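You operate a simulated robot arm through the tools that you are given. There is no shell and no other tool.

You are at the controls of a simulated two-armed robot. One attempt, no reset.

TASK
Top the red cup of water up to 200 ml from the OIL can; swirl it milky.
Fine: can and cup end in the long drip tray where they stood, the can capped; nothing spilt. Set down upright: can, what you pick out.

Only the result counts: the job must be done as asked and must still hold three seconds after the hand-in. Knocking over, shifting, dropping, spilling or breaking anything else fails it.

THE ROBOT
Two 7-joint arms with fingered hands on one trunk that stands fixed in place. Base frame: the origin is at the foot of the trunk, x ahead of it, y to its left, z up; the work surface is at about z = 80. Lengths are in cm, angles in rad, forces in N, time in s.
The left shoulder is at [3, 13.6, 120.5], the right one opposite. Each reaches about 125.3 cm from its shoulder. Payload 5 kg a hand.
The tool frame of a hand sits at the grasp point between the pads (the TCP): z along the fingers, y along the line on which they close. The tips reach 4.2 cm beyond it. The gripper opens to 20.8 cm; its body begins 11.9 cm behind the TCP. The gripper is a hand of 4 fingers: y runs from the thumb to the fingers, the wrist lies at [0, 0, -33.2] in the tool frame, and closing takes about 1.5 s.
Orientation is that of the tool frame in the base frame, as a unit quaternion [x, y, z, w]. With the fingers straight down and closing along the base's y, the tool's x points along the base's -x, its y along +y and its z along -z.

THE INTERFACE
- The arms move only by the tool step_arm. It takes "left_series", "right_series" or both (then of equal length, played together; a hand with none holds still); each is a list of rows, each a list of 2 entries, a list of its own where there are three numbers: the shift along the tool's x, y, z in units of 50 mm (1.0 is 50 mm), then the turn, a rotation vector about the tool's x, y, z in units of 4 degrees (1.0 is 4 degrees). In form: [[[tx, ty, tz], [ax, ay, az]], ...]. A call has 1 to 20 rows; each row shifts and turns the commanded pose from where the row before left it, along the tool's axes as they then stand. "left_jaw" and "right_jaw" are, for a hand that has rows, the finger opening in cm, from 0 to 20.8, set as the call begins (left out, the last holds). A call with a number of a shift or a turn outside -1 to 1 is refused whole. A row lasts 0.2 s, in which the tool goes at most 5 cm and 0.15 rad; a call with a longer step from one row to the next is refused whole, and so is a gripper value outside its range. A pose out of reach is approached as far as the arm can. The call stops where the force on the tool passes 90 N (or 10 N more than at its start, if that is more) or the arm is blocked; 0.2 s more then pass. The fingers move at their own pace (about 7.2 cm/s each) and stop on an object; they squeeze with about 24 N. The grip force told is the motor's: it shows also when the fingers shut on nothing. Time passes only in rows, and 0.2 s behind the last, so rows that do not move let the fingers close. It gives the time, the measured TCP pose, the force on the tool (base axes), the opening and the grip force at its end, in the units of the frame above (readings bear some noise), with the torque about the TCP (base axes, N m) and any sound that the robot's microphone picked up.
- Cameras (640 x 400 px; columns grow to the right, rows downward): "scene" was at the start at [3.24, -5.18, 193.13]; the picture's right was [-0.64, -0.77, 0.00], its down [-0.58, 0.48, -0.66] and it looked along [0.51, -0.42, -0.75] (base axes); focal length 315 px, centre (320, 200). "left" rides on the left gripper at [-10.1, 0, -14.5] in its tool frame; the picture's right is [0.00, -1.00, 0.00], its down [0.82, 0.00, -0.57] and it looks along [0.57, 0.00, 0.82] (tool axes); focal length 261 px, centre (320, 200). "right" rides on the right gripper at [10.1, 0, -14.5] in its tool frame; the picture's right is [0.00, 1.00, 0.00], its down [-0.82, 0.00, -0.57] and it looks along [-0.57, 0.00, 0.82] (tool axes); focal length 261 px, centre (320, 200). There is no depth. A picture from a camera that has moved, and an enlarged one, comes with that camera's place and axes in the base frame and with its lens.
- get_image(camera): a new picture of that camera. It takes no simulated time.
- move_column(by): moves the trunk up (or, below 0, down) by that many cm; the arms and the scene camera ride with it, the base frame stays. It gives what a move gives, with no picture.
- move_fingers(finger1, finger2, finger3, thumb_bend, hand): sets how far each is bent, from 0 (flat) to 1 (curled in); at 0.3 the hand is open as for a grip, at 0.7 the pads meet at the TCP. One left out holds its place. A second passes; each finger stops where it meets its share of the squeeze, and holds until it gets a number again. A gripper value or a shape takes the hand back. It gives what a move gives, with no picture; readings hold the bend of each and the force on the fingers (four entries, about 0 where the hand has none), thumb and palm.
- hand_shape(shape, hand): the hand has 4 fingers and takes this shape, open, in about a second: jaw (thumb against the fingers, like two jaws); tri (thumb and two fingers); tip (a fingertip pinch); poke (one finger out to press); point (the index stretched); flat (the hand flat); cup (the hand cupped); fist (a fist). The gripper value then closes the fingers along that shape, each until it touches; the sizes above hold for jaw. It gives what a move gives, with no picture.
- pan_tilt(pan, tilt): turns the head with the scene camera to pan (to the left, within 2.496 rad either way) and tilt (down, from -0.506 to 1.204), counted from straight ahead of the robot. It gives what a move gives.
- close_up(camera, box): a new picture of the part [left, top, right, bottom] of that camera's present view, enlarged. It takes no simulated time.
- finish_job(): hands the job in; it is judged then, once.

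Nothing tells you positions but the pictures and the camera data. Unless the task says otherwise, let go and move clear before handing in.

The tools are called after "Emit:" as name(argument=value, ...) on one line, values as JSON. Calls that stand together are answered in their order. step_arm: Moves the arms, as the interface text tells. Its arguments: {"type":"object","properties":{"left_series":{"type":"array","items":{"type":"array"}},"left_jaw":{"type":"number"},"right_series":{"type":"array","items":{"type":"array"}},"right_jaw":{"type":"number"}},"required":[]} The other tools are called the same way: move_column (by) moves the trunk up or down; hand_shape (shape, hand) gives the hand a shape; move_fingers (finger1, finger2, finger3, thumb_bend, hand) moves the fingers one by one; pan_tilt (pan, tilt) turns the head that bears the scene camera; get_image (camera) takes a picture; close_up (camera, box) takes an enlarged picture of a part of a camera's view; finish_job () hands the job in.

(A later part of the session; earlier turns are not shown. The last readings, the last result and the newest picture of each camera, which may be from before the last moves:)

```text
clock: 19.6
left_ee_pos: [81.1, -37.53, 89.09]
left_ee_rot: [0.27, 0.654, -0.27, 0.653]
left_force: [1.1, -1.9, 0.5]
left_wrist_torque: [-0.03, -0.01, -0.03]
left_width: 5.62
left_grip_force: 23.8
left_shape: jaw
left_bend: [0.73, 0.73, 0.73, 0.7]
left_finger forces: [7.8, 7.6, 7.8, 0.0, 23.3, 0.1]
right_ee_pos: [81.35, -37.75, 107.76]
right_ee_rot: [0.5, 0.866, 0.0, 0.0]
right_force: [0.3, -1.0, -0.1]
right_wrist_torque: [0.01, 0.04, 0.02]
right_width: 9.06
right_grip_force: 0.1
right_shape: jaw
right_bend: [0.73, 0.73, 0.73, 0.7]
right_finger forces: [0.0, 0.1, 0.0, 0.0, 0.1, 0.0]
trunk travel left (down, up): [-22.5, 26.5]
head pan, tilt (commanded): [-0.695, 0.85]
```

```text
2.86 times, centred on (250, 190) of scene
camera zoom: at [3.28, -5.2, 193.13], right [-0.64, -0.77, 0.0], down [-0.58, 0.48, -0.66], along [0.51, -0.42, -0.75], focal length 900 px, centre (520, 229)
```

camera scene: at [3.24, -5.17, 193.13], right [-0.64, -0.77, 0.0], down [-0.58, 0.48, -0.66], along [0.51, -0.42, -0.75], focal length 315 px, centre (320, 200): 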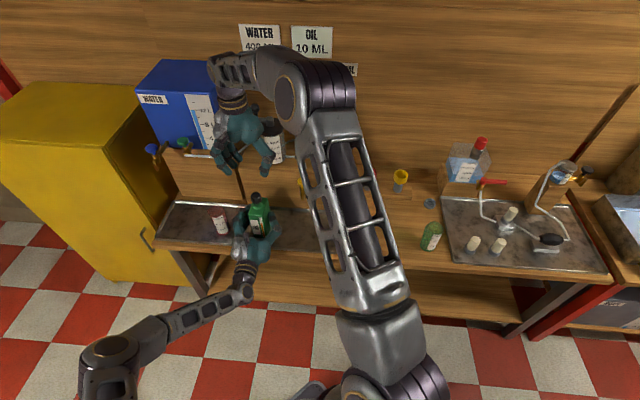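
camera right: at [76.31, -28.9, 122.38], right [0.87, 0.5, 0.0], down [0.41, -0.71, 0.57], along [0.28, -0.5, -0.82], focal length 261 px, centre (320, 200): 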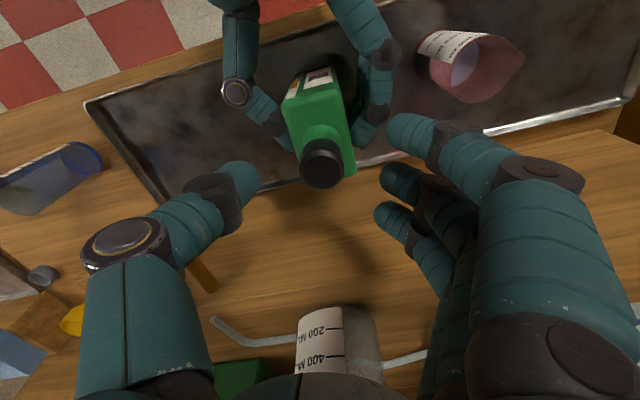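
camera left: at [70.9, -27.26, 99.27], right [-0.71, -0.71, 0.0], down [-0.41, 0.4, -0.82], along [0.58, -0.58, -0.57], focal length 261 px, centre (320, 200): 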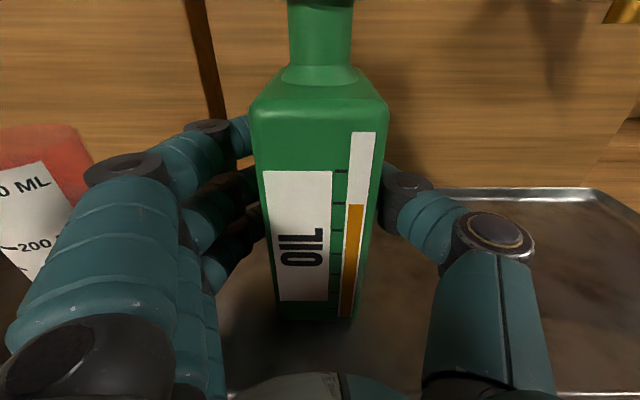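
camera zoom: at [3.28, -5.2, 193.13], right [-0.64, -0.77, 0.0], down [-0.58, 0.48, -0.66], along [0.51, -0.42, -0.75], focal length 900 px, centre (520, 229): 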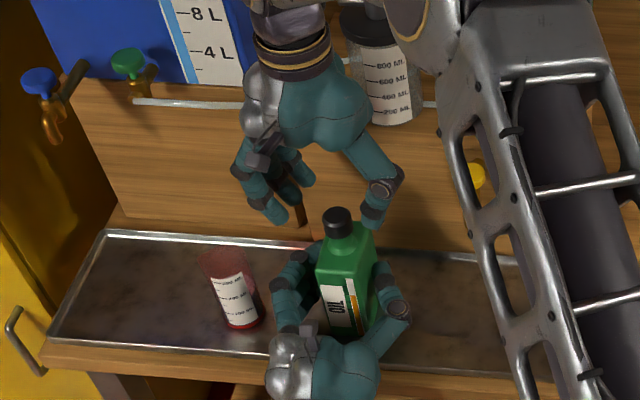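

The cap is well centred. I'll descend the last 6 cm so the pads straddle the cap, then check.

Emit:
step_arm(right_series=[[[0, 0, 0.3], [0, 0, 0]], [[0, 0, 0.3], [0, 0, 0]], [[0, 0, 0.3], [0, 0, 0]], [[0, 0, 0.28], [0, 0, 0]]])

Emit:
get_image(camera="right")

Emit:
close_up(camera="scene", box=[210, 150, 300, 250])

Emit:
get_image(camera="left")

```text
clock: 20.6
left_ee_pos: [80.98, -37.47, 89.06]
left_ee_rot: [0.27, 0.654, -0.271, 0.653]
left_force: [-0.4, -0.7, 0.9]
left_wrist_torque: [-0.02, -0.01, -0.02]
left_width: 5.65
left_grip_force: 24.1
left_shape: jaw
left_bend: [0.73, 0.73, 0.73, 0.7]
left_finger forces: [7.9, 7.8, 7.6, 0.1, 23.5, 0.1]
right_ee_pos: [81.26, -37.69, 102.06]
right_ee_rot: [0.501, 0.866, 0.0, 0.0]
right_force: [0.8, -0.6, 0.0]
right_wrist_torque: [0.04, 0.04, 0.01]
right_width: 9.07
right_grip_force: 0.0
right_shape: jaw
right_bend: [0.73, 0.73, 0.73, 0.7]
right_finger forces: [0.0, 0.0, 0.0, 0.0, 0.1, 0.1]
trunk travel left (down, up): [-22.5, 26.5]
head pan, tilt (commanded): [-0.695, 0.85]
```

```text
taken
camera right: at [76.18, -28.79, 116.62], right [0.87, 0.5, 0.0], down [0.41, -0.71, 0.57], along [0.28, -0.5, -0.82], focal length 261 px, centre (320, 200)
```

right: 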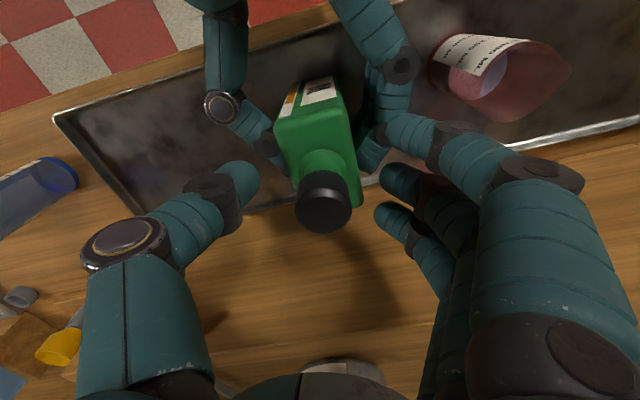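

```text
4.00 times, centred on (255, 200) of scene
camera zoom: at [3.25, -5.17, 193.13], right [-0.64, -0.77, 0.0], down [-0.58, 0.48, -0.66], along [0.51, -0.42, -0.75], focal length 1260 px, centre (580, 200)
```

zoom: 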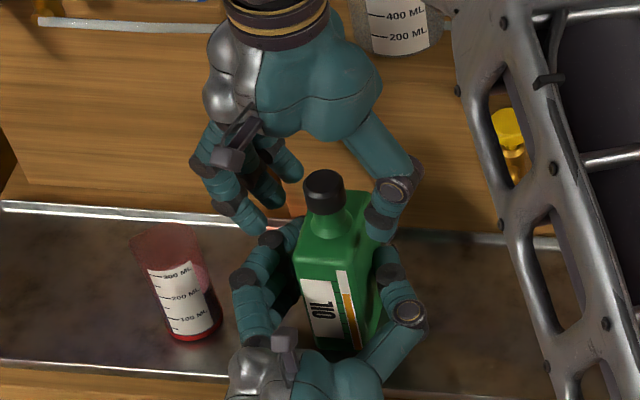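

```text
taken
camera left: at [70.88, -27.24, 99.27], right [-0.71, -0.71, 0.0], down [-0.41, 0.4, -0.82], along [0.58, -0.58, -0.57], focal length 261 px, centre (320, 200)
```

left: 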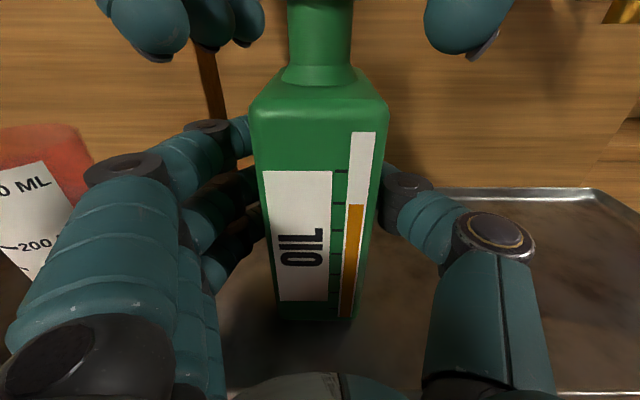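

The pads straddle the cap with the fingertips just above the can's shoulder. I'll close the right hand on the cap.

Emit:
step_arm(right_series=[[[0, 0, 0], [0, 0, 0]], [[0, 0, 0], [0, 0, 0]], [[0, 0, 0], [0, 0, 0]], [[0, 0, 0], [0, 0, 0]], [[0, 0, 0], [0, 0, 0]], [[0, 0, 0], [0, 0, 0]], [[0, 0, 0], [0, 0, 0]], [[0, 0, 0], [0, 0, 0]]], right_jaw=2)

Emit:
get_image(camera="right")

Emit:
close_up(camera="scene", box=[210, 150, 300, 250])

Emit:
get_image(camera="left")

```text
clock: 22.4
left_ee_pos: [80.99, -37.63, 89.04]
left_ee_rot: [0.271, 0.653, -0.271, 0.653]
left_force: [5.8, 0.2, 1.1]
left_wrist_torque: [-0.2, 0.22, 0.04]
left_width: 5.61
left_grip_force: 24.5
left_shape: jaw
left_bend: [0.73, 0.73, 0.73, 0.7]
left_finger forces: [8.9, 8.4, 7.5, 0.0, 21.1, 0.1]
right_ee_pos: [81.25, -37.58, 102.03]
right_ee_rot: [0.5, 0.866, 0.0, 0.001]
right_force: [-5.1, -0.4, -0.4]
right_wrist_torque: [0.08, 0.06, -0.06]
right_width: 0.99
right_grip_force: 23.6
right_shape: jaw
right_bend: [0.7, 0.72, 0.7, 0.71]
right_finger forces: [0.1, 10.9, 0.4, 0.1, 16.6, 0.0]
trunk travel left (down, up): [-22.5, 26.5]
head pan, tilt (commanded): [-0.695, 0.85]
heard: snap
```

```text
taken
camera right: at [76.16, -28.77, 116.64], right [0.87, 0.5, 0.0], down [0.41, -0.71, 0.57], along [0.28, -0.5, -0.82], focal length 261 px, centre (320, 200)
```

right: 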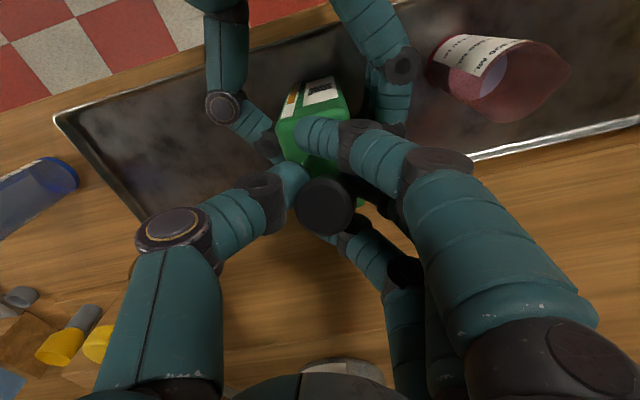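

```text
4.00 times, centred on (255, 200) of scene
camera zoom: at [3.24, -5.17, 193.13], right [-0.64, -0.77, 0.0], down [-0.58, 0.48, -0.66], along [0.51, -0.42, -0.75], focal length 1260 px, centre (580, 200)
```

zoom: 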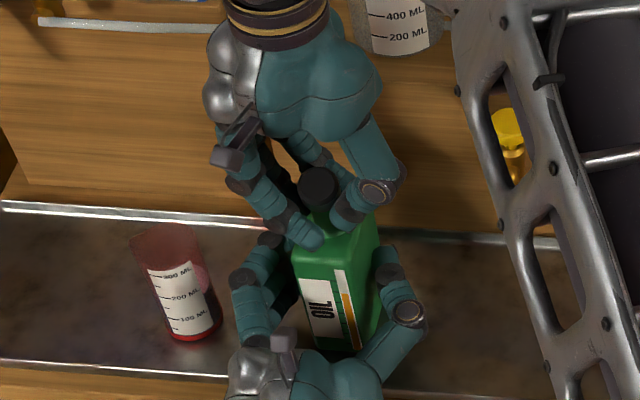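

```text
taken
camera left: at [70.9, -27.21, 99.29], right [-0.71, -0.71, 0.0], down [-0.41, 0.4, -0.82], along [0.58, -0.58, -0.57], focal length 261 px, centre (320, 200)
```

left: 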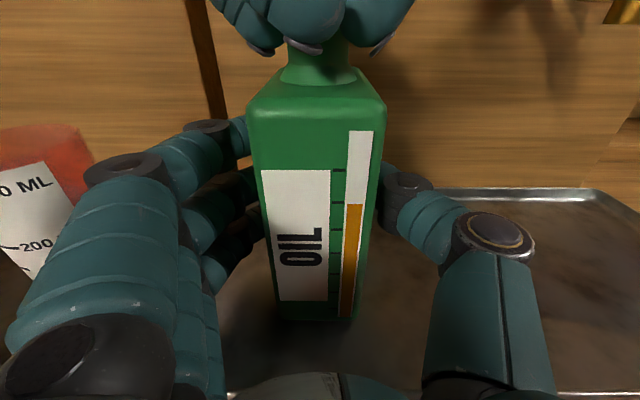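

A "snap" was heard as the fingers closed; the cap is held between thumb and middle finger and seems to be a snap-on cap. I'll lift gently about 1 cm and look.

Emit:
step_arm(right_series=[[[0, 0, -0.06], [0, 0, 0]], [[0, 0, -0.06], [0, 0, 0]], [[0, 0, -0.06], [0, 0, 0]], [[0, 0, -0.06], [0, 0, 0]]])

Emit:
get_image(camera="left")

Emit:
close_up(camera="scene", box=[230, 170, 290, 230])

Emit:
close_up(camera="right", box=[250, 90, 420, 260])

```text
clock: 23.4
left_ee_pos: [80.79, -37.4, 89.14]
left_ee_rot: [0.27, 0.653, -0.271, 0.654]
left_force: [6.4, -2.5, 2.0]
left_wrist_torque: [-0.05, -0.12, 0.05]
left_width: 5.62
left_grip_force: 24.2
left_shape: jaw
left_bend: [0.73, 0.73, 0.73, 0.7]
left_finger forces: [7.7, 7.8, 8.3, 0.0, 20.9, 0.1]
right_ee_pos: [81.41, -37.51, 103.56]
right_ee_rot: [0.5, 0.866, 0.002, 0.002]
right_force: [-8.3, 3.5, 11.7]
right_wrist_torque: [0.08, 0.36, -0.1]
right_width: 0.67
right_grip_force: 23.5
right_shape: jaw
right_bend: [0.7, 0.73, 0.7, 0.72]
right_finger forces: [0.1, 7.9, 0.0, 0.1, 15.7, 0.0]
trunk travel left (down, up): [-22.5, 26.5]
head pan, tilt (commanded): [-0.695, 0.85]
```

```text
taken
camera left: at [70.78, -27.2, 99.29], right [-0.71, -0.71, 0.0], down [-0.41, 0.4, -0.82], along [0.58, -0.58, -0.57], focal length 261 px, centre (320, 200)
```

left: 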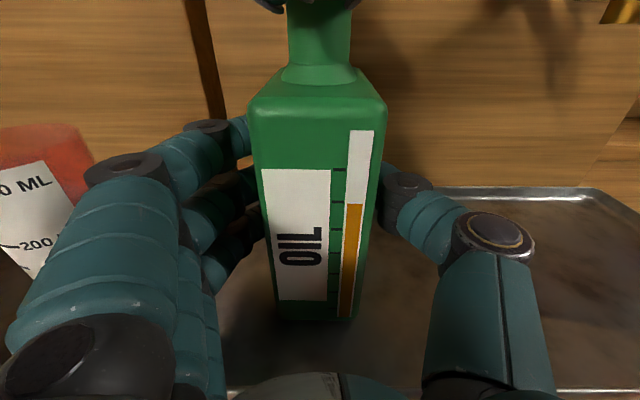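

```text
6.67 times, centred on (260, 200) of scene
camera zoom: at [3.11, -5.08, 193.16], right [-0.64, -0.77, 0.0], down [-0.58, 0.48, -0.66], along [0.51, -0.42, -0.75], focal length 2100 px, centre (720, 200)
```

zoom: 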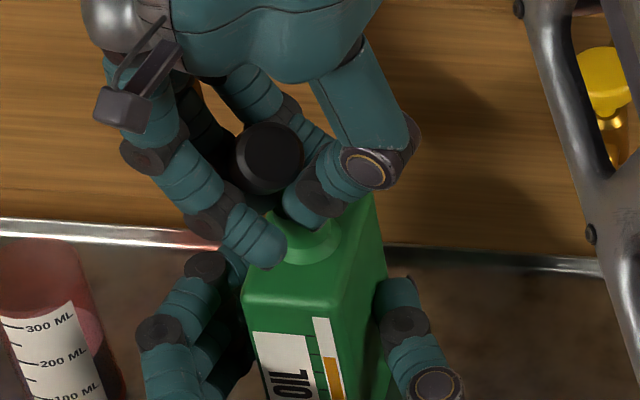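

```text
2.35 times, centred on (335, 175) of right
camera zoom: at [76.23, -28.62, 118.15], right [0.87, 0.5, 0.0], down [0.41, -0.71, 0.57], along [0.29, -0.5, -0.82], focal length 613 px, centre (285, 259)
```

zoom: 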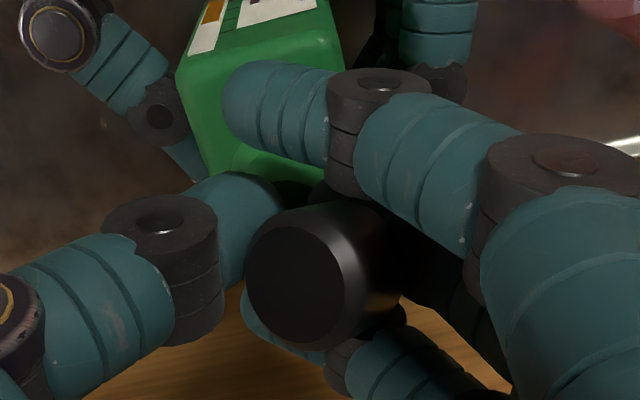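

The cap is off the seat but seems to be tilting in the pinch. I'll look closer before moving on.

Emit:
close_up(camera="scene", box=[238, 180, 272, 214])

Emit:
get_image(camera="right")

Emit:
close_up(camera="left", box=[240, 0, 400, 100])

```text
11.76 times, centred on (255, 197) of scene
camera zoom: at [3.11, -5.08, 193.16], right [-0.64, -0.77, 0.0], down [-0.58, 0.48, -0.66], along [0.51, -0.42, -0.75], focal length 3706 px, centre (1085, 235)
```

zoom: 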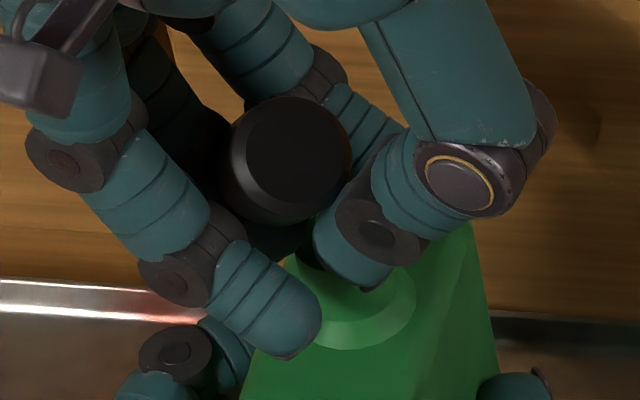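

```text
taken
camera right: at [76.23, -28.62, 118.15], right [0.87, 0.5, 0.0], down [0.41, -0.71, 0.57], along [0.29, -0.5, -0.82], focal length 261 px, centre (320, 200)
```

right: 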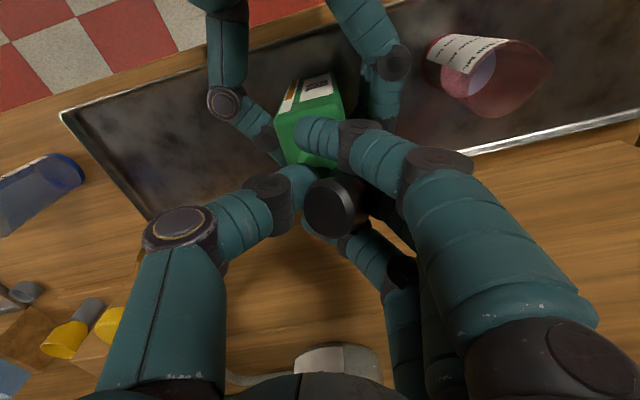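

```text
4.00 times, centred on (320, 50) of left
camera zoom: at [70.78, -27.2, 99.29], right [-0.71, -0.71, 0.0], down [-0.41, 0.4, -0.82], along [0.58, -0.58, -0.57], focal length 1043 px, centre (320, 800)
```

zoom: 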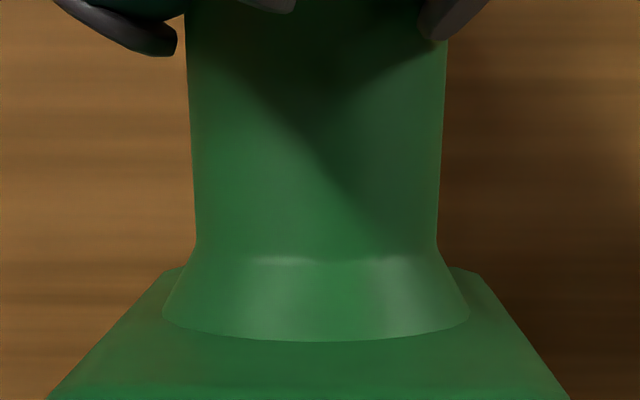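

I'll hold still for a moment and re-read the forces, to tell whether the cap is still binding on the neck.

Emit:
step_arm(right_series=[[[0, 0, 0], [0, 0, 0]], [[0, 0, 0], [0, 0, 0]]])

Emit:
close_up(camera="scene", box=[238, 180, 272, 214])

Emit:
close_up(camera="right", box=[250, 90, 420, 260])

```text
clock: 24.0
left_ee_pos: [80.93, -37.37, 89.15]
left_ee_rot: [0.271, 0.653, -0.271, 0.653]
left_force: [7.6, -5.8, 0.3]
left_wrist_torque: [0.03, 0.08, 0.03]
left_width: 5.6
left_grip_force: 24.0
left_shape: jaw
left_bend: [0.73, 0.73, 0.73, 0.7]
left_finger forces: [7.6, 7.6, 8.0, 0.1, 20.7, 0.0]
right_ee_pos: [81.28, -37.45, 103.53]
right_ee_rot: [0.501, 0.866, 0.001, 0.001]
right_force: [-10.1, 6.8, 26.1]
right_wrist_torque: [0.17, 0.34, -0.05]
right_width: 0.75
right_grip_force: 24.0
right_shape: jaw
right_bend: [0.7, 0.73, 0.7, 0.72]
right_finger forces: [0.0, 15.0, 0.2, 0.1, 22.2, 0.0]
trunk travel left (down, up): [-22.5, 26.5]
head pan, tilt (commanded): [-0.695, 0.85]
```

```text
11.76 times, centred on (255, 197) of scene
camera zoom: at [3.05, -5.06, 193.15], right [-0.64, -0.77, 0.0], down [-0.58, 0.48, -0.66], along [0.51, -0.42, -0.75], focal length 3706 px, centre (1085, 235)
```

zoom: 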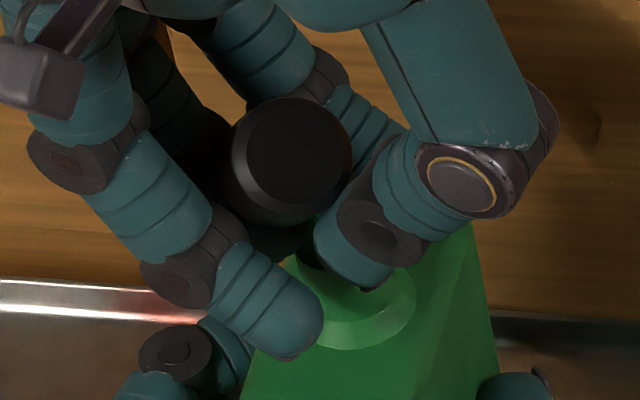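

```text
2.35 times, centred on (335, 175) of right
camera zoom: at [76.17, -28.65, 118.08], right [0.87, 0.5, 0.0], down [0.41, -0.71, 0.57], along [0.29, -0.5, -0.82], focal length 613 px, centre (285, 259)
```

zoom: 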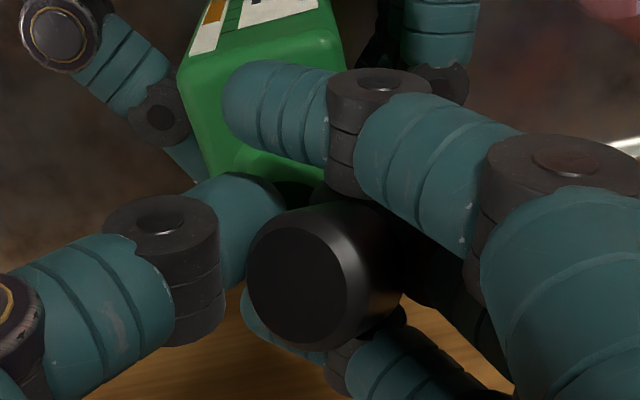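

The readings are odd (26 N upward on the right hand, jaw reading 0.75 cm), so the cap may be riding on top of closed fingertips that press on the neck. I'll lift in tiny steps and watch.

Emit:
step_arm(right_series=[[[0, 0, -0.06], [0, 0, 0]], [[0, 0, -0.06], [0, 0, 0]], [[0, 0, 0], [0, 0, 0]]])

Emit:
close_up(camera="scene", box=[238, 180, 272, 214])

Emit:
close_up(camera="right", box=[250, 90, 420, 260])

Emit:
get_image(camera="left")

```text
clock: 24.8
left_ee_pos: [80.92, -37.54, 89.11]
left_ee_rot: [0.271, 0.653, -0.271, 0.653]
left_force: [-1.0, -0.2, 1.9]
left_wrist_torque: [0.03, -0.03, -0.03]
left_width: 5.63
left_grip_force: 23.6
left_shape: jaw
left_bend: [0.73, 0.73, 0.73, 0.7]
left_finger forces: [7.7, 7.2, 7.8, 0.0, 23.8, 0.1]
right_ee_pos: [81.21, -37.69, 103.69]
right_ee_rot: [0.499, 0.866, 0.0, -0.001]
right_force: [-0.7, 1.8, -0.6]
right_wrist_torque: [0.1, -0.01, 0.0]
right_width: 0.62
right_grip_force: 23.4
right_shape: jaw
right_bend: [0.7, 0.73, 0.7, 0.72]
right_finger forces: [0.0, 6.1, 0.0, 0.1, 4.8, 0.1]
trunk travel left (down, up): [-22.5, 26.5]
head pan, tilt (commanded): [-0.695, 0.85]
```

```text
11.76 times, centred on (255, 197) of scene
camera zoom: at [3.22, -5.15, 193.12], right [-0.64, -0.77, 0.0], down [-0.58, 0.48, -0.66], along [0.51, -0.42, -0.75], focal length 3706 px, centre (1085, 235)
```

zoom: 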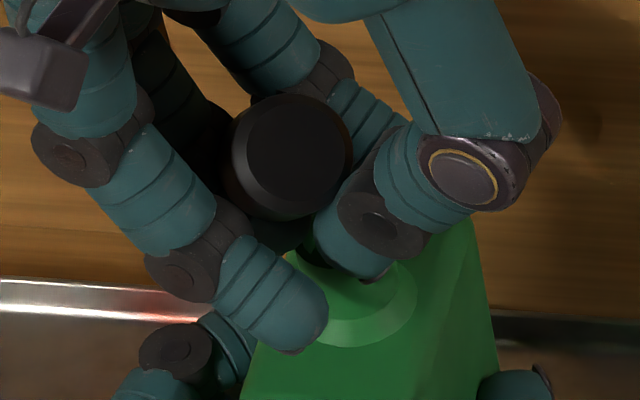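

```text
2.35 times, centred on (335, 175) of right
camera zoom: at [76.16, -28.83, 118.35], right [0.87, 0.5, 0.0], down [0.41, -0.71, 0.57], along [0.28, -0.5, -0.82], focal length 613 px, centre (285, 259)
```

zoom: 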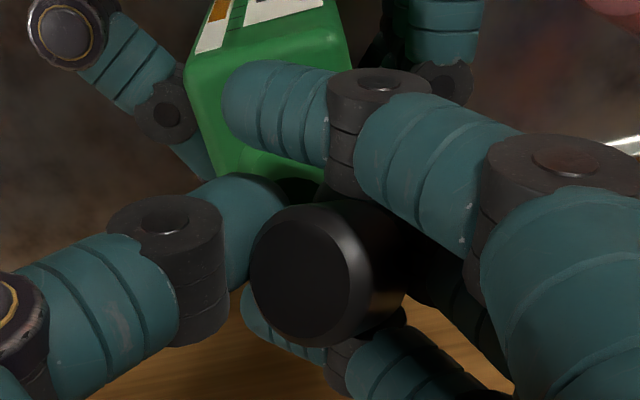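

```text
taken
camera left: at [70.83, -27.25, 99.29], right [-0.71, -0.71, 0.0], down [-0.41, 0.4, -0.82], along [0.58, -0.58, -0.57], focal length 261 px, centre (320, 200)
```

left: 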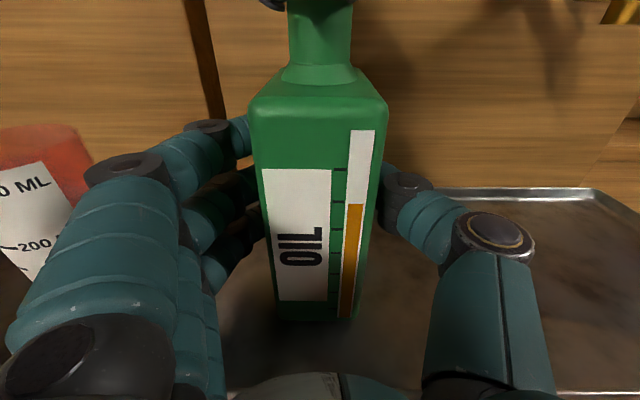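

The upward load vanished and the cap moved with the hand; I can see the open neck below it. I'll raise the hand a few more cm slowly.

Emit:
step_arm(right_series=[[[0, 0, -0.1], [0, 0, 0]], [[0, 0, -0.1], [0, 0, 0]], [[0, 0, -0.1], [0, 0, 0]], [[0, 0, -0.1], [0, 0, 0]], [[0, 0, -0.1], [0, 0, 0]], [[0, 0, 0], [0, 0, 0]]])

Emit:
close_up(camera="scene", box=[232, 170, 280, 218])

Emit:
close_up(camera="right", box=[250, 90, 420, 260])

Emit:
get_image(camera="left")

```text
clock: 26.2
left_ee_pos: [81.05, -37.55, 89.12]
left_ee_rot: [0.271, 0.653, -0.271, 0.653]
left_force: [-0.6, -1.7, 1.0]
left_wrist_torque: [-0.09, -0.02, -0.09]
left_width: 5.59
left_grip_force: 23.8
left_shape: jaw
left_bend: [0.73, 0.73, 0.73, 0.7]
left_finger forces: [8.5, 7.2, 7.1, 0.0, 24.7, 0.1]
right_ee_pos: [81.34, -37.66, 106.37]
right_ee_rot: [0.5, 0.866, 0.0, 0.0]
right_force: [0.8, -0.4, -0.7]
right_wrist_torque: [0.02, 0.0, 0.03]
right_width: 0.49
right_grip_force: 23.7
right_shape: jaw
right_bend: [0.7, 0.73, 0.7, 0.73]
right_finger forces: [0.1, 0.5, 0.0, 0.0, 0.1, 0.0]
trunk travel left (down, up): [-22.5, 26.5]
head pan, tilt (commanded): [-0.695, 0.85]
```

```text
8.33 times, centred on (256, 194) of scene
camera zoom: at [3.23, -5.18, 193.13], right [-0.64, -0.77, 0.0], down [-0.58, 0.48, -0.66], along [0.51, -0.42, -0.75], focal length 2625 px, centre (853, 250)
```

zoom: 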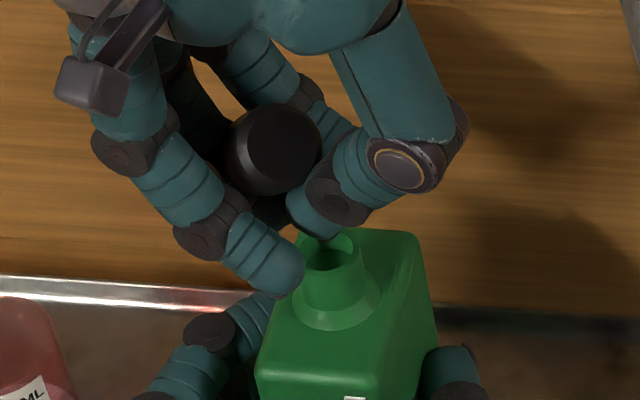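

```text
2.35 times, centred on (335, 175) of right
camera zoom: at [76.22, -28.71, 120.92], right [0.87, 0.5, 0.0], down [0.41, -0.71, 0.57], along [0.28, -0.5, -0.82], focal length 613 px, centre (285, 259)
```

zoom: 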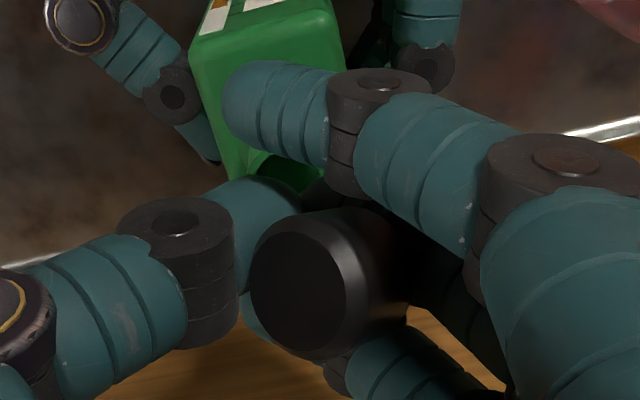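

```text
taken
camera left: at [70.86, -27.26, 99.27], right [-0.71, -0.71, 0.0], down [-0.41, 0.4, -0.82], along [0.58, -0.58, -0.57], focal length 261 px, centre (320, 200)
```

left: 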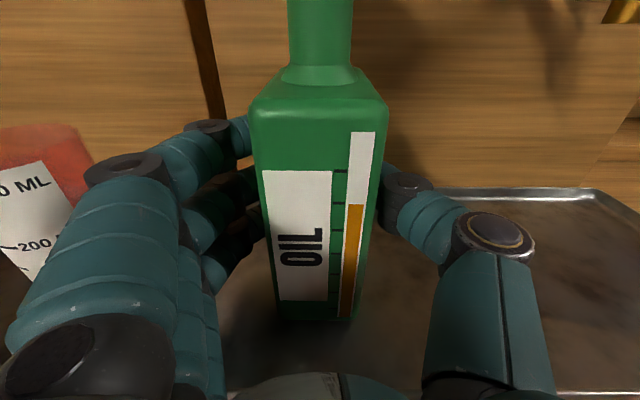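

The can is open and the cap rides loosely in the hand's cage on the closed thumb and middle finger. I need to see exactly how it lies before re-gripping it.

Emit:
close_up(camera="scene", box=[238, 168, 274, 204])

Emit:
close_up(camera="right", box=[270, 150, 390, 250])

Emit:
get_image(camera="right")

```text
11.11 times, centred on (256, 186) of scene
camera zoom: at [3.23, -5.18, 193.13], right [-0.64, -0.77, 0.0], down [-0.58, 0.48, -0.66], along [0.51, -0.42, -0.75], focal length 3500 px, centre (1031, 356)
```

zoom: 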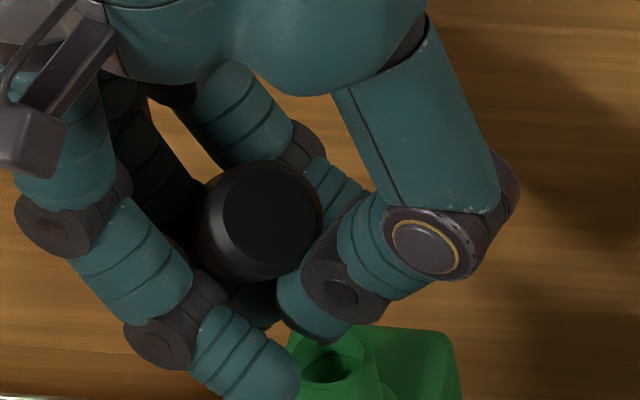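

```text
4.00 times, centred on (330, 200) of right
camera zoom: at [76.22, -28.71, 120.92], right [0.87, 0.5, 0.0], down [0.41, -0.71, 0.57], along [0.28, -0.5, -0.82], focal length 1043 px, centre (280, 200)
```

zoom: 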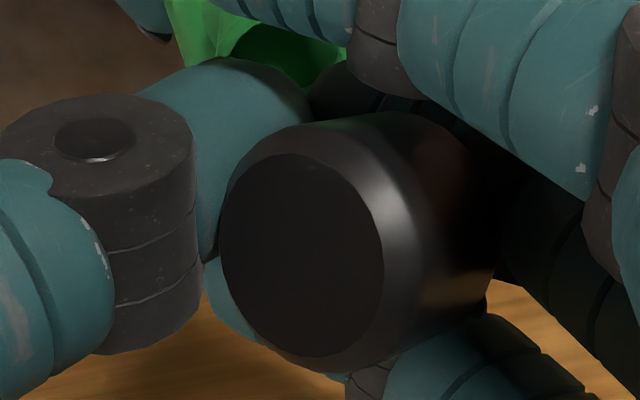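

```text
taken
camera right: at [76.22, -28.71, 120.92], right [0.87, 0.5, 0.0], down [0.41, -0.71, 0.57], along [0.28, -0.5, -0.82], focal length 261 px, centre (320, 200)
```

right: 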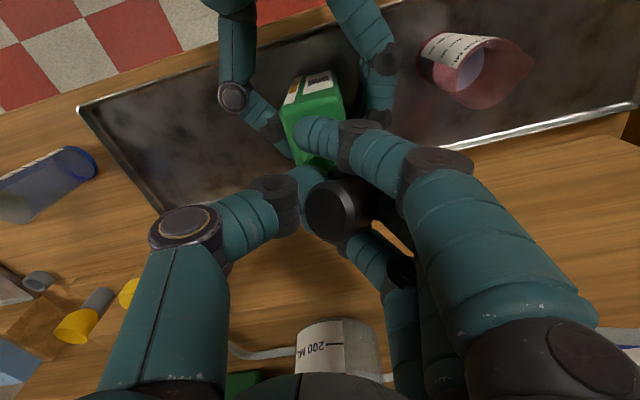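

The cap lies about 40° tilted, nestled in the closed fingers. I'll carry it gently to the free right end of the tray (steering clear of the tap near s≈-13), to set it down there for a proper re-grip later.

Emit:
step_arm(right_series=[[[0.04, -0.15, 0], [0, 0, 0]], [[0.07, -0.27, 0], [0, 0, 0]], [[0.0737, -0.3045, 0], [0, 0, 0]], [[0.0737, -0.3045, 0], [0, 0, 0]], [[0.0737, -0.3045, 0], [0, 0, 0]], [[0.0737, -0.3045, 0], [0, 0, 0]], [[0.0737, -0.3045, 0], [0, 0, 0]], [[0.0737, -0.3045, 0], [0, 0, 0]], [[0.04, -0.15, 0], [0, 0, 0]]])

Emit:
get_image(camera="scene")

Emit:
get_image(camera="right")

Emit:
close_up(camera="left", box=[0, 0, 640, 200])

```text
clock: 28.2
left_ee_pos: [81.03, -37.52, 89.15]
left_ee_rot: [0.27, 0.653, -0.271, 0.654]
left_force: [-2.0, -1.0, 1.5]
left_wrist_torque: [-0.1, -0.09, -0.03]
left_width: 5.59
left_grip_force: 24.3
left_shape: jaw
left_bend: [0.73, 0.73, 0.73, 0.7]
left_finger forces: [8.4, 7.3, 7.2, 0.0, 24.8, 0.0]
right_ee_pos: [69.4, -41.1, 106.24]
right_ee_rot: [0.5, 0.866, 0.0, 0.0]
right_force: [-0.1, 0.2, -0.6]
right_wrist_torque: [-0.01, -0.01, 0.0]
right_width: 0.48
right_grip_force: 24.2
right_shape: jaw
right_bend: [0.7, 0.73, 0.7, 0.73]
right_finger forces: [0.0, 0.5, 0.1, 0.1, 0.0, 0.0]
trunk travel left (down, up): [-22.5, 26.5]
head pan, tilt (commanded): [-0.695, 0.85]
```

```text
taken
camera scene: at [3.22, -5.2, 193.13], right [-0.64, -0.77, 0.0], down [-0.58, 0.48, -0.66], along [0.51, -0.42, -0.75], focal length 315 px, centre (320, 200)
```

scene: 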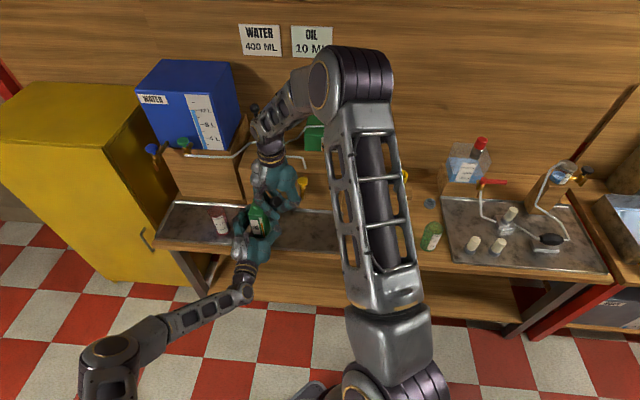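

```text
taken
camera right: at [64.34, -32.16, 120.89], right [0.87, 0.5, 0.0], down [0.41, -0.71, 0.57], along [0.28, -0.5, -0.82], focal length 261 px, centre (320, 200)
```

right: 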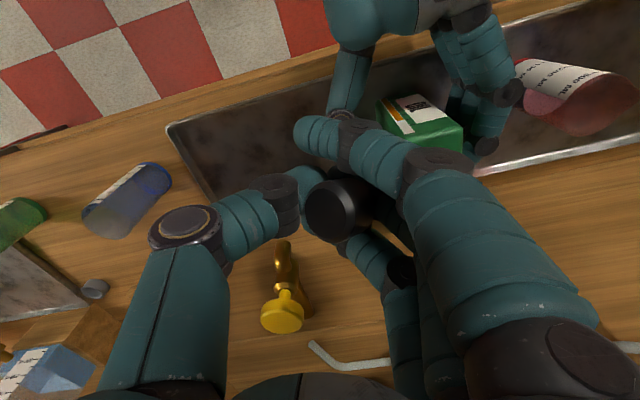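

```text
1.00 times, centred on (320, 100) of left (not enlarged: the box is as wide or as high as the picture)
camera zoom: at [70.86, -27.24, 99.27], right [-0.71, -0.71, 0.0], down [-0.41, 0.4, -0.82], along [0.58, -0.58, -0.57], focal length 261 px, centre (320, 300)
```

zoom: 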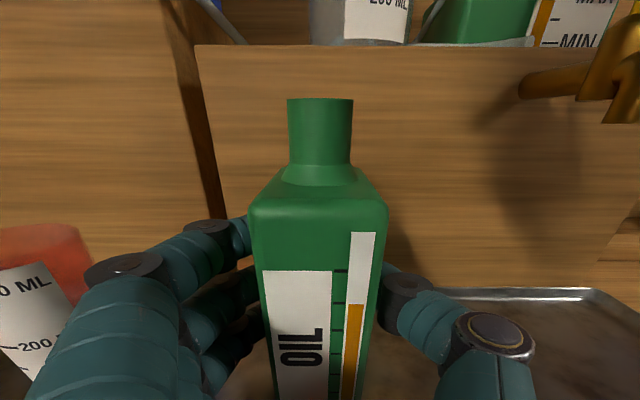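

The neck top is at z≈100 and the cap evidently sits on top of it, so recapping means setting the cap on the neck and pressing. I'll continue carrying the cap to the right end of the tray.

Emit:
step_arm(right_series=[[[-0.06, -0.15, 0], [0, 0, 0]], [[-0.1234, -0.289, 0], [0, 0, 0]], [[-0.1234, -0.289, 0], [0, 0, 0]], [[-0.1234, -0.289, 0], [0, 0, 0]], [[-0.1234, -0.289, 0], [0, 0, 0]], [[-0.1234, -0.289, 0], [0, 0, 0]], [[-0.1234, -0.289, 0], [0, 0, 0]], [[-0.1234, -0.289, 0], [0, 0, 0]], [[-0.1234, -0.289, 0], [0, 0, 0]], [[-0.06, -0.14, 0], [0, 0, 0]], [[0, 0, 0], [0, 0, 0]]])

Emit:
get_image(camera="scene")

Emit:
get_image(camera="right")

Emit:
close_up(camera="left", box=[320, 0, 640, 200])

```text
clock: 30.6
left_ee_pos: [81.11, -37.51, 89.05]
left_ee_rot: [0.271, 0.653, -0.271, 0.653]
left_force: [-1.0, -1.1, 1.5]
left_wrist_torque: [-0.07, -0.03, -0.05]
left_width: 5.6
left_grip_force: 23.8
left_shape: jaw
left_bend: [0.73, 0.73, 0.73, 0.7]
left_finger forces: [8.5, 7.4, 7.4, 0.0, 24.4, 0.0]
right_ee_pos: [60.86, -52.31, 106.33]
right_ee_rot: [0.501, 0.866, -0.001, 0.0]
right_force: [0.5, -0.1, 0.1]
right_wrist_torque: [0.0, 0.0, -0.02]
right_width: 0.45
right_grip_force: 23.7
right_shape: jaw
right_bend: [0.7, 0.73, 0.7, 0.73]
right_finger forces: [0.0, 0.5, 0.0, 0.1, 0.1, 0.0]
trunk travel left (down, up): [-22.5, 26.5]
head pan, tilt (commanded): [-0.695, 0.85]
```

```text
taken
camera scene: at [3.23, -5.17, 193.13], right [-0.64, -0.77, 0.0], down [-0.58, 0.48, -0.66], along [0.51, -0.42, -0.75], focal length 315 px, centre (320, 200)
```

scene: 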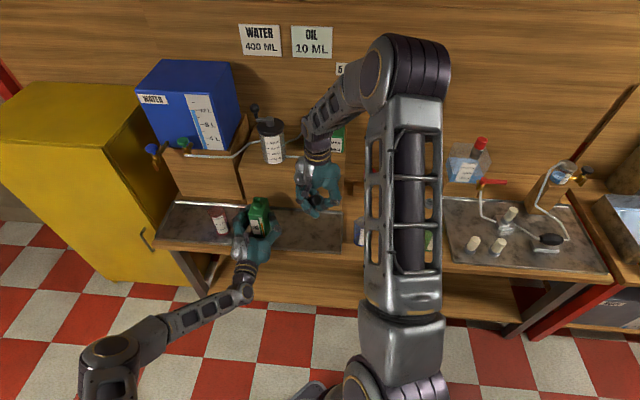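

```text
taken
camera right: at [55.87, -43.55, 120.92], right [0.87, 0.5, 0.0], down [0.41, -0.71, 0.57], along [0.28, -0.5, -0.82], focal length 261 px, centre (320, 200)
```

right: 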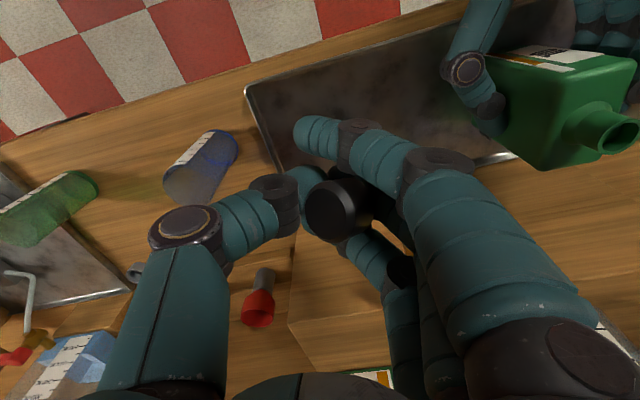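

```text
2.00 times, centred on (480, 100) of left
camera zoom: at [70.86, -27.24, 99.27], right [-0.71, -0.71, 0.0], down [-0.41, 0.4, -0.82], along [0.58, -0.58, -0.57], focal length 521 px, centre (0, 400)
```

zoom: 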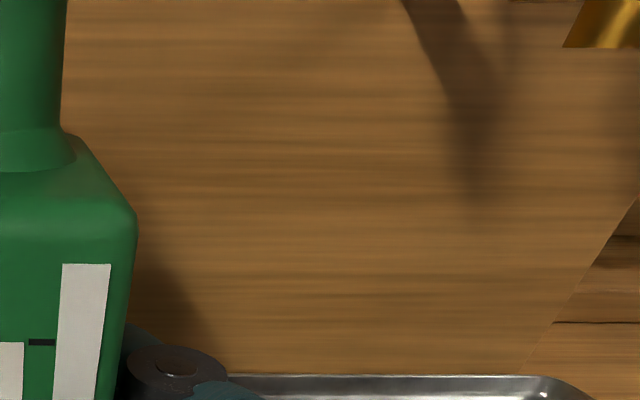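

The cap is still nestled. I'll lower the hand toward the tray floor (shifting slightly away from the tap), stopping a few cm above it to check.

Emit:
step_arm(right_series=[[[0.03, -0.08, 0.15], [0, 0, 0]], [[0.03, -0.09, 0.3], [0, 0, 0]], [[0.03, -0.09, 0.3], [0, 0, 0]], [[0.03, -0.08, 0.3], [0, 0, 0]], [[0, 0, 0.3], [0, 0, 0]], [[0, 0, 0.3], [0, 0, 0]], [[0, 0, 0.3], [0, 0, 0]], [[0, 0, 0.3], [0, 0, 0]], [[0, 0, 0.3], [0, 0, 0]], [[0, 0, 0.3], [0, 0, 0]], [[0, 0, 0.3], [0, 0, 0]], [[0, 0, 0.3], [0, 0, 0]], [[0, 0, 0.15], [0, 0, 0]], [[0, 0, 0], [0, 0, 0]]])

Emit:
close_up(camera="scene", box=[270, 150, 390, 270])

Emit:
get_image(camera="right")

Emit:
get_image(camera="left")

```text
clock: 33.6
left_ee_pos: [80.97, -37.48, 89.18]
left_ee_rot: [0.271, 0.654, -0.27, 0.653]
left_force: [-1.3, 0.1, 0.9]
left_wrist_torque: [-0.08, -0.02, 0.03]
left_width: 5.62
left_grip_force: 23.6
left_shape: jaw
left_bend: [0.73, 0.73, 0.73, 0.7]
left_finger forces: [8.7, 7.5, 7.6, 0.0, 24.4, 0.0]
right_ee_pos: [59.19, -52.67, 88.46]
right_ee_rot: [0.5, 0.866, 0.0, -0.001]
right_force: [0.3, -0.5, 0.7]
right_wrist_torque: [0.01, -0.02, 0.0]
right_width: 0.46
right_grip_force: 23.9
right_shape: jaw
right_bend: [0.7, 0.73, 0.7, 0.73]
right_finger forces: [0.1, 0.5, 0.1, 0.1, 0.1, 0.0]
trunk travel left (down, up): [-22.5, 26.5]
head pan, tilt (commanded): [-0.695, 0.85]
```

```text
3.33 times, centred on (330, 210) of scene
camera zoom: at [3.23, -5.19, 193.13], right [-0.64, -0.77, 0.0], down [-0.58, 0.48, -0.66], along [0.51, -0.42, -0.75], focal length 1050 px, centre (287, 167)
```

zoom: 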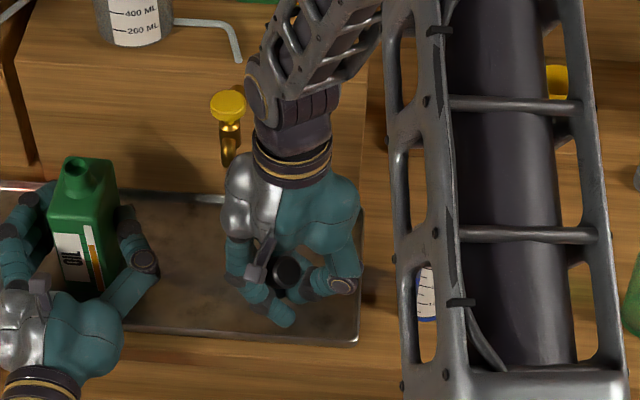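

```text
taken
camera right: at [54.15, -43.81, 102.95], right [0.87, 0.5, 0.0], down [0.41, -0.71, 0.57], along [0.28, -0.5, -0.82], focal length 261 px, centre (320, 200)
```

right: 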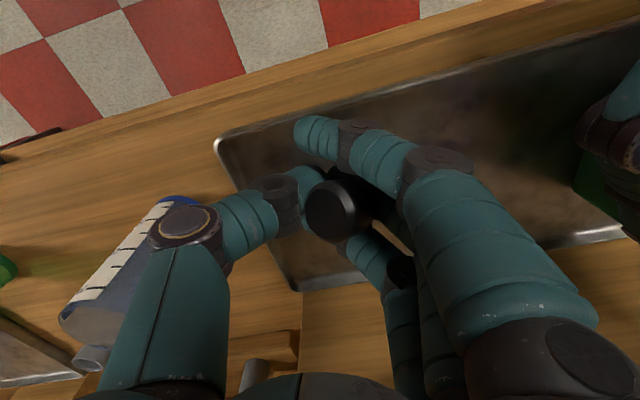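

```text
taken
camera left: at [70.86, -27.25, 99.27], right [-0.71, -0.71, 0.0], down [-0.41, 0.4, -0.82], along [0.58, -0.58, -0.57], focal length 261 px, centre (320, 200)
```

left: 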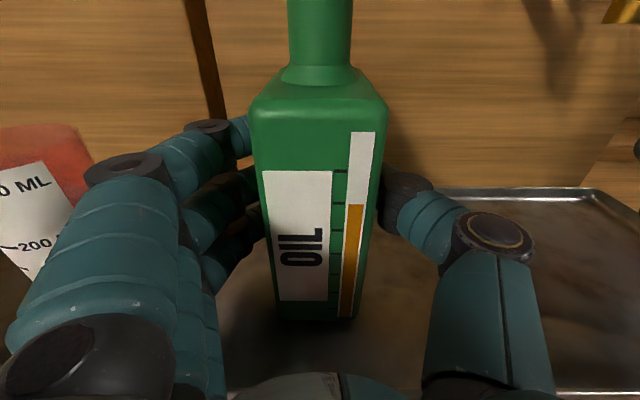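

The hand is over the clear right end of the tray, with the cap still caged. I'll lower the last 3 cm slowly.

Emit:
step_arm(right_series=[[[0, 0, 0.1], [0, 0, 0]], [[0, 0, 0.1], [0, 0, 0]], [[0, 0, 0.1], [0, 0, 0]], [[0, 0, 0.1], [0, 0, 0]], [[0, 0, 0.1], [0, 0, 0]], [[0, 0, 0.08], [0, 0, 0]], [[0, 0, 0], [0, 0, 0]]])

Emit:
close_up(camera="right", box=[220, 100, 440, 260])

Emit:
close_up(camera="scene", box=[300, 200, 360, 260])

```text
clock: 35.2
left_ee_pos: [80.97, -37.51, 89.1]
left_ee_rot: [0.271, 0.653, -0.271, 0.653]
left_force: [0.4, -1.3, -0.7]
left_wrist_torque: [-0.02, 0.07, -0.01]
left_width: 5.61
left_grip_force: 24.3
left_shape: jaw
left_bend: [0.73, 0.73, 0.73, 0.7]
left_finger forces: [8.6, 7.4, 7.6, 0.1, 24.2, 0.1]
right_ee_pos: [59.38, -52.61, 85.54]
right_ee_rot: [0.5, 0.866, 0.0, 0.001]
right_force: [5.5, 2.4, 17.6]
right_wrist_torque: [0.53, 0.35, -0.25]
right_width: 0.48
right_grip_force: 23.8
right_shape: jaw
right_bend: [0.71, 0.73, 0.7, 0.73]
right_finger forces: [18.0, 0.6, 0.0, 0.1, 0.1, 0.0]
trunk travel left (down, up): [-22.5, 26.5]
head pan, tilt (commanded): [-0.695, 0.85]
```

```text
2.50 times, centred on (330, 180) of right
camera zoom: at [54.24, -43.73, 100.15], right [0.87, 0.5, 0.0], down [0.41, -0.71, 0.57], along [0.29, -0.5, -0.82], focal length 652 px, centre (295, 250)
```

zoom: 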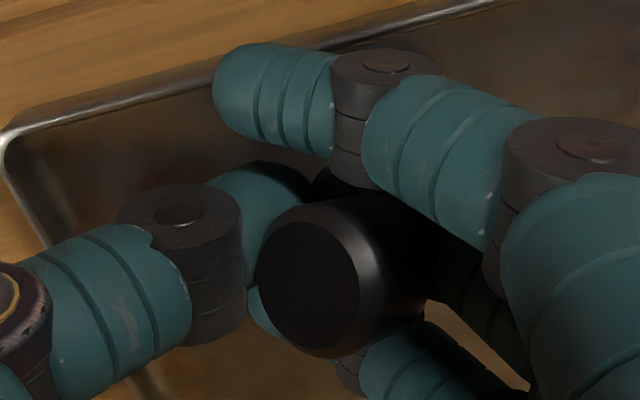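

```text
6.67 times, centred on (330, 230) of scene
camera zoom: at [3.21, -5.08, 193.15], right [-0.64, -0.77, 0.0], down [-0.58, 0.48, -0.66], along [0.51, -0.42, -0.75], focal length 2100 px, centre (253, 0)
```

zoom: 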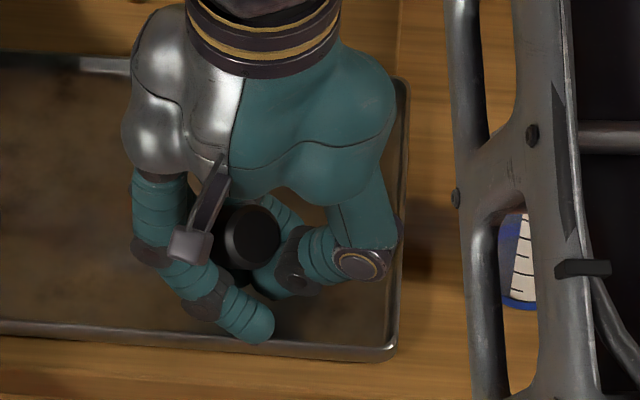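

Finger 1 touched down (18 N), likely on the tray's near rim. I'll lift 1 cm, shift 3 cm deeper into the tray, and lower again.

Emit:
step_arm(right_series=[[[0, 0, -0.1], [0, 0, 0]], [[0, 0, -0.1], [0, 0, 0]], [[-0.145, 0.04, 0], [0, 0, 0]], [[-0.145, 0.04, 0], [0, 0, 0]], [[-0.145, 0.04, 0], [0, 0, 0]], [[-0.145, 0.04, 0], [0, 0, 0]], [[0, 0, 0], [0, 0, 0]], [[0, 0, 0.1], [0, 0, 0]], [[0, 0, 0.07], [0, 0, 0]], [[0, 0, 0], [0, 0, 0]]])

Emit:
close_up(camera="right", box=[220, 100, 440, 260])

Emit:
close_up(camera="scene", box=[290, 190, 370, 270])

```text
clock: 37.4
left_ee_pos: [81.12, -37.51, 89.03]
left_ee_rot: [0.27, 0.653, -0.27, 0.654]
left_force: [1.3, -0.3, 0.6]
left_wrist_torque: [-0.1, -0.03, 0.01]
left_width: 5.58
left_grip_force: 23.6
left_shape: jaw
left_bend: [0.73, 0.73, 0.73, 0.7]
left_finger forces: [8.8, 7.8, 7.8, 0.1, 23.6, 0.0]
right_ee_pos: [61.41, -54.81, 85.62]
right_ee_rot: [0.501, 0.865, 0.0, -0.001]
right_force: [0.8, 0.6, -1.0]
right_wrist_torque: [0.02, -0.01, -0.01]
right_width: 0.48
right_grip_force: 24.1
right_shape: jaw
right_bend: [0.7, 0.73, 0.7, 0.73]
right_finger forces: [0.1, 0.4, 0.1, 0.1, 0.0, 0.1]
trunk travel left (down, up): [-22.5, 26.5]
head pan, tilt (commanded): [-0.695, 0.85]
```

```text
2.50 times, centred on (330, 180) of right
camera zoom: at [56.27, -45.98, 100.16], right [0.87, 0.5, 0.0], down [0.41, -0.71, 0.57], along [0.28, -0.5, -0.82], focal length 652 px, centre (295, 250)
```

zoom: 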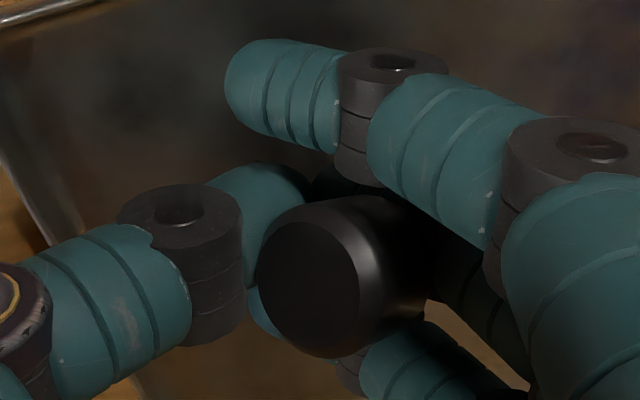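

```text
5.00 times, centred on (330, 230) of scene
camera zoom: at [3.25, -5.18, 193.13], right [-0.64, -0.77, 0.0], down [-0.58, 0.48, -0.66], along [0.51, -0.42, -0.75], focal length 1575 px, centre (270, 50)
```

zoom: 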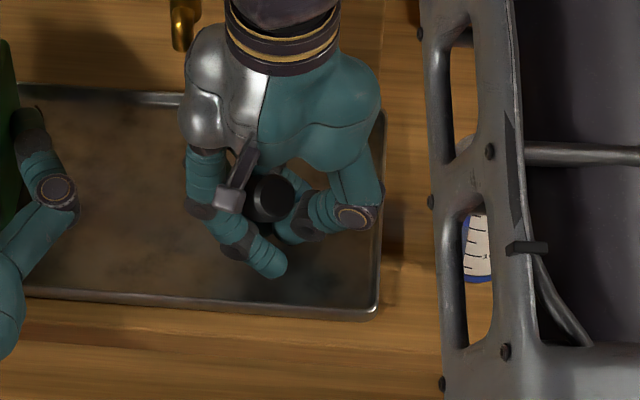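

No contact now. I'll lower slightly more to reduce the drop height.

Emit:
step_arm(right_series=[[[0, 0, 0.06], [0, 0, 0]], [[0, 0, 0.06], [0, 0, 0]], [[0, 0, 0], [0, 0, 0]]])

```text
clock: 38.2
left_ee_pos: [81.09, -37.44, 89.05]
left_ee_rot: [0.271, 0.653, -0.271, 0.653]
left_force: [2.1, 1.1, -0.1]
left_wrist_torque: [-0.11, -0.03, 0.06]
left_width: 5.61
left_grip_force: 24.1
left_shape: jaw
left_bend: [0.73, 0.73, 0.73, 0.7]
left_finger forces: [8.9, 7.9, 7.8, 0.1, 23.5, 0.0]
right_ee_pos: [61.3, -54.71, 85.01]
right_ee_rot: [0.5, 0.866, 0.0, 0.0]
right_force: [0.6, -0.2, 0.5]
right_wrist_torque: [-0.01, 0.01, 0.0]
right_width: 0.45
right_grip_force: 23.9
right_shape: jaw
right_bend: [0.7, 0.73, 0.7, 0.73]
right_finger forces: [0.1, 0.5, 0.0, 0.0, 0.0, 0.1]
trunk travel left (down, up): [-22.5, 26.5]
head pan, tilt (commanded): [-0.695, 0.85]
```

Emit:
step_arm(right_series=[[[0, 0, 0.06], [0, 0, 0]], [[0, 0, 0.06], [0, 0, 0]], [[0, 0, 0], [0, 0, 0]]])

```text
clock: 39.0
left_ee_pos: [81.0, -37.42, 89.09]
left_ee_rot: [0.27, 0.654, -0.271, 0.653]
left_force: [1.7, -1.1, -0.6]
left_wrist_torque: [-0.03, 0.03, 0.02]
left_width: 5.61
left_grip_force: 24.1
left_shape: jaw
left_bend: [0.73, 0.73, 0.73, 0.7]
left_finger forces: [8.7, 7.6, 7.6, 0.1, 23.7, 0.0]
right_ee_pos: [61.46, -54.71, 84.51]
right_ee_rot: [0.5, 0.866, 0.0, 0.001]
right_force: [1.4, 4.3, 10.2]
right_wrist_torque: [0.17, -0.15, -0.01]
right_width: 0.51
right_grip_force: 23.9
right_shape: jaw
right_bend: [0.7, 0.74, 0.7, 0.73]
right_finger forces: [0.1, 14.4, 0.0, 0.0, 0.0, 0.1]
trunk travel left (down, up): [-22.5, 26.5]
head pan, tilt (commanded): [-0.695, 0.85]
```

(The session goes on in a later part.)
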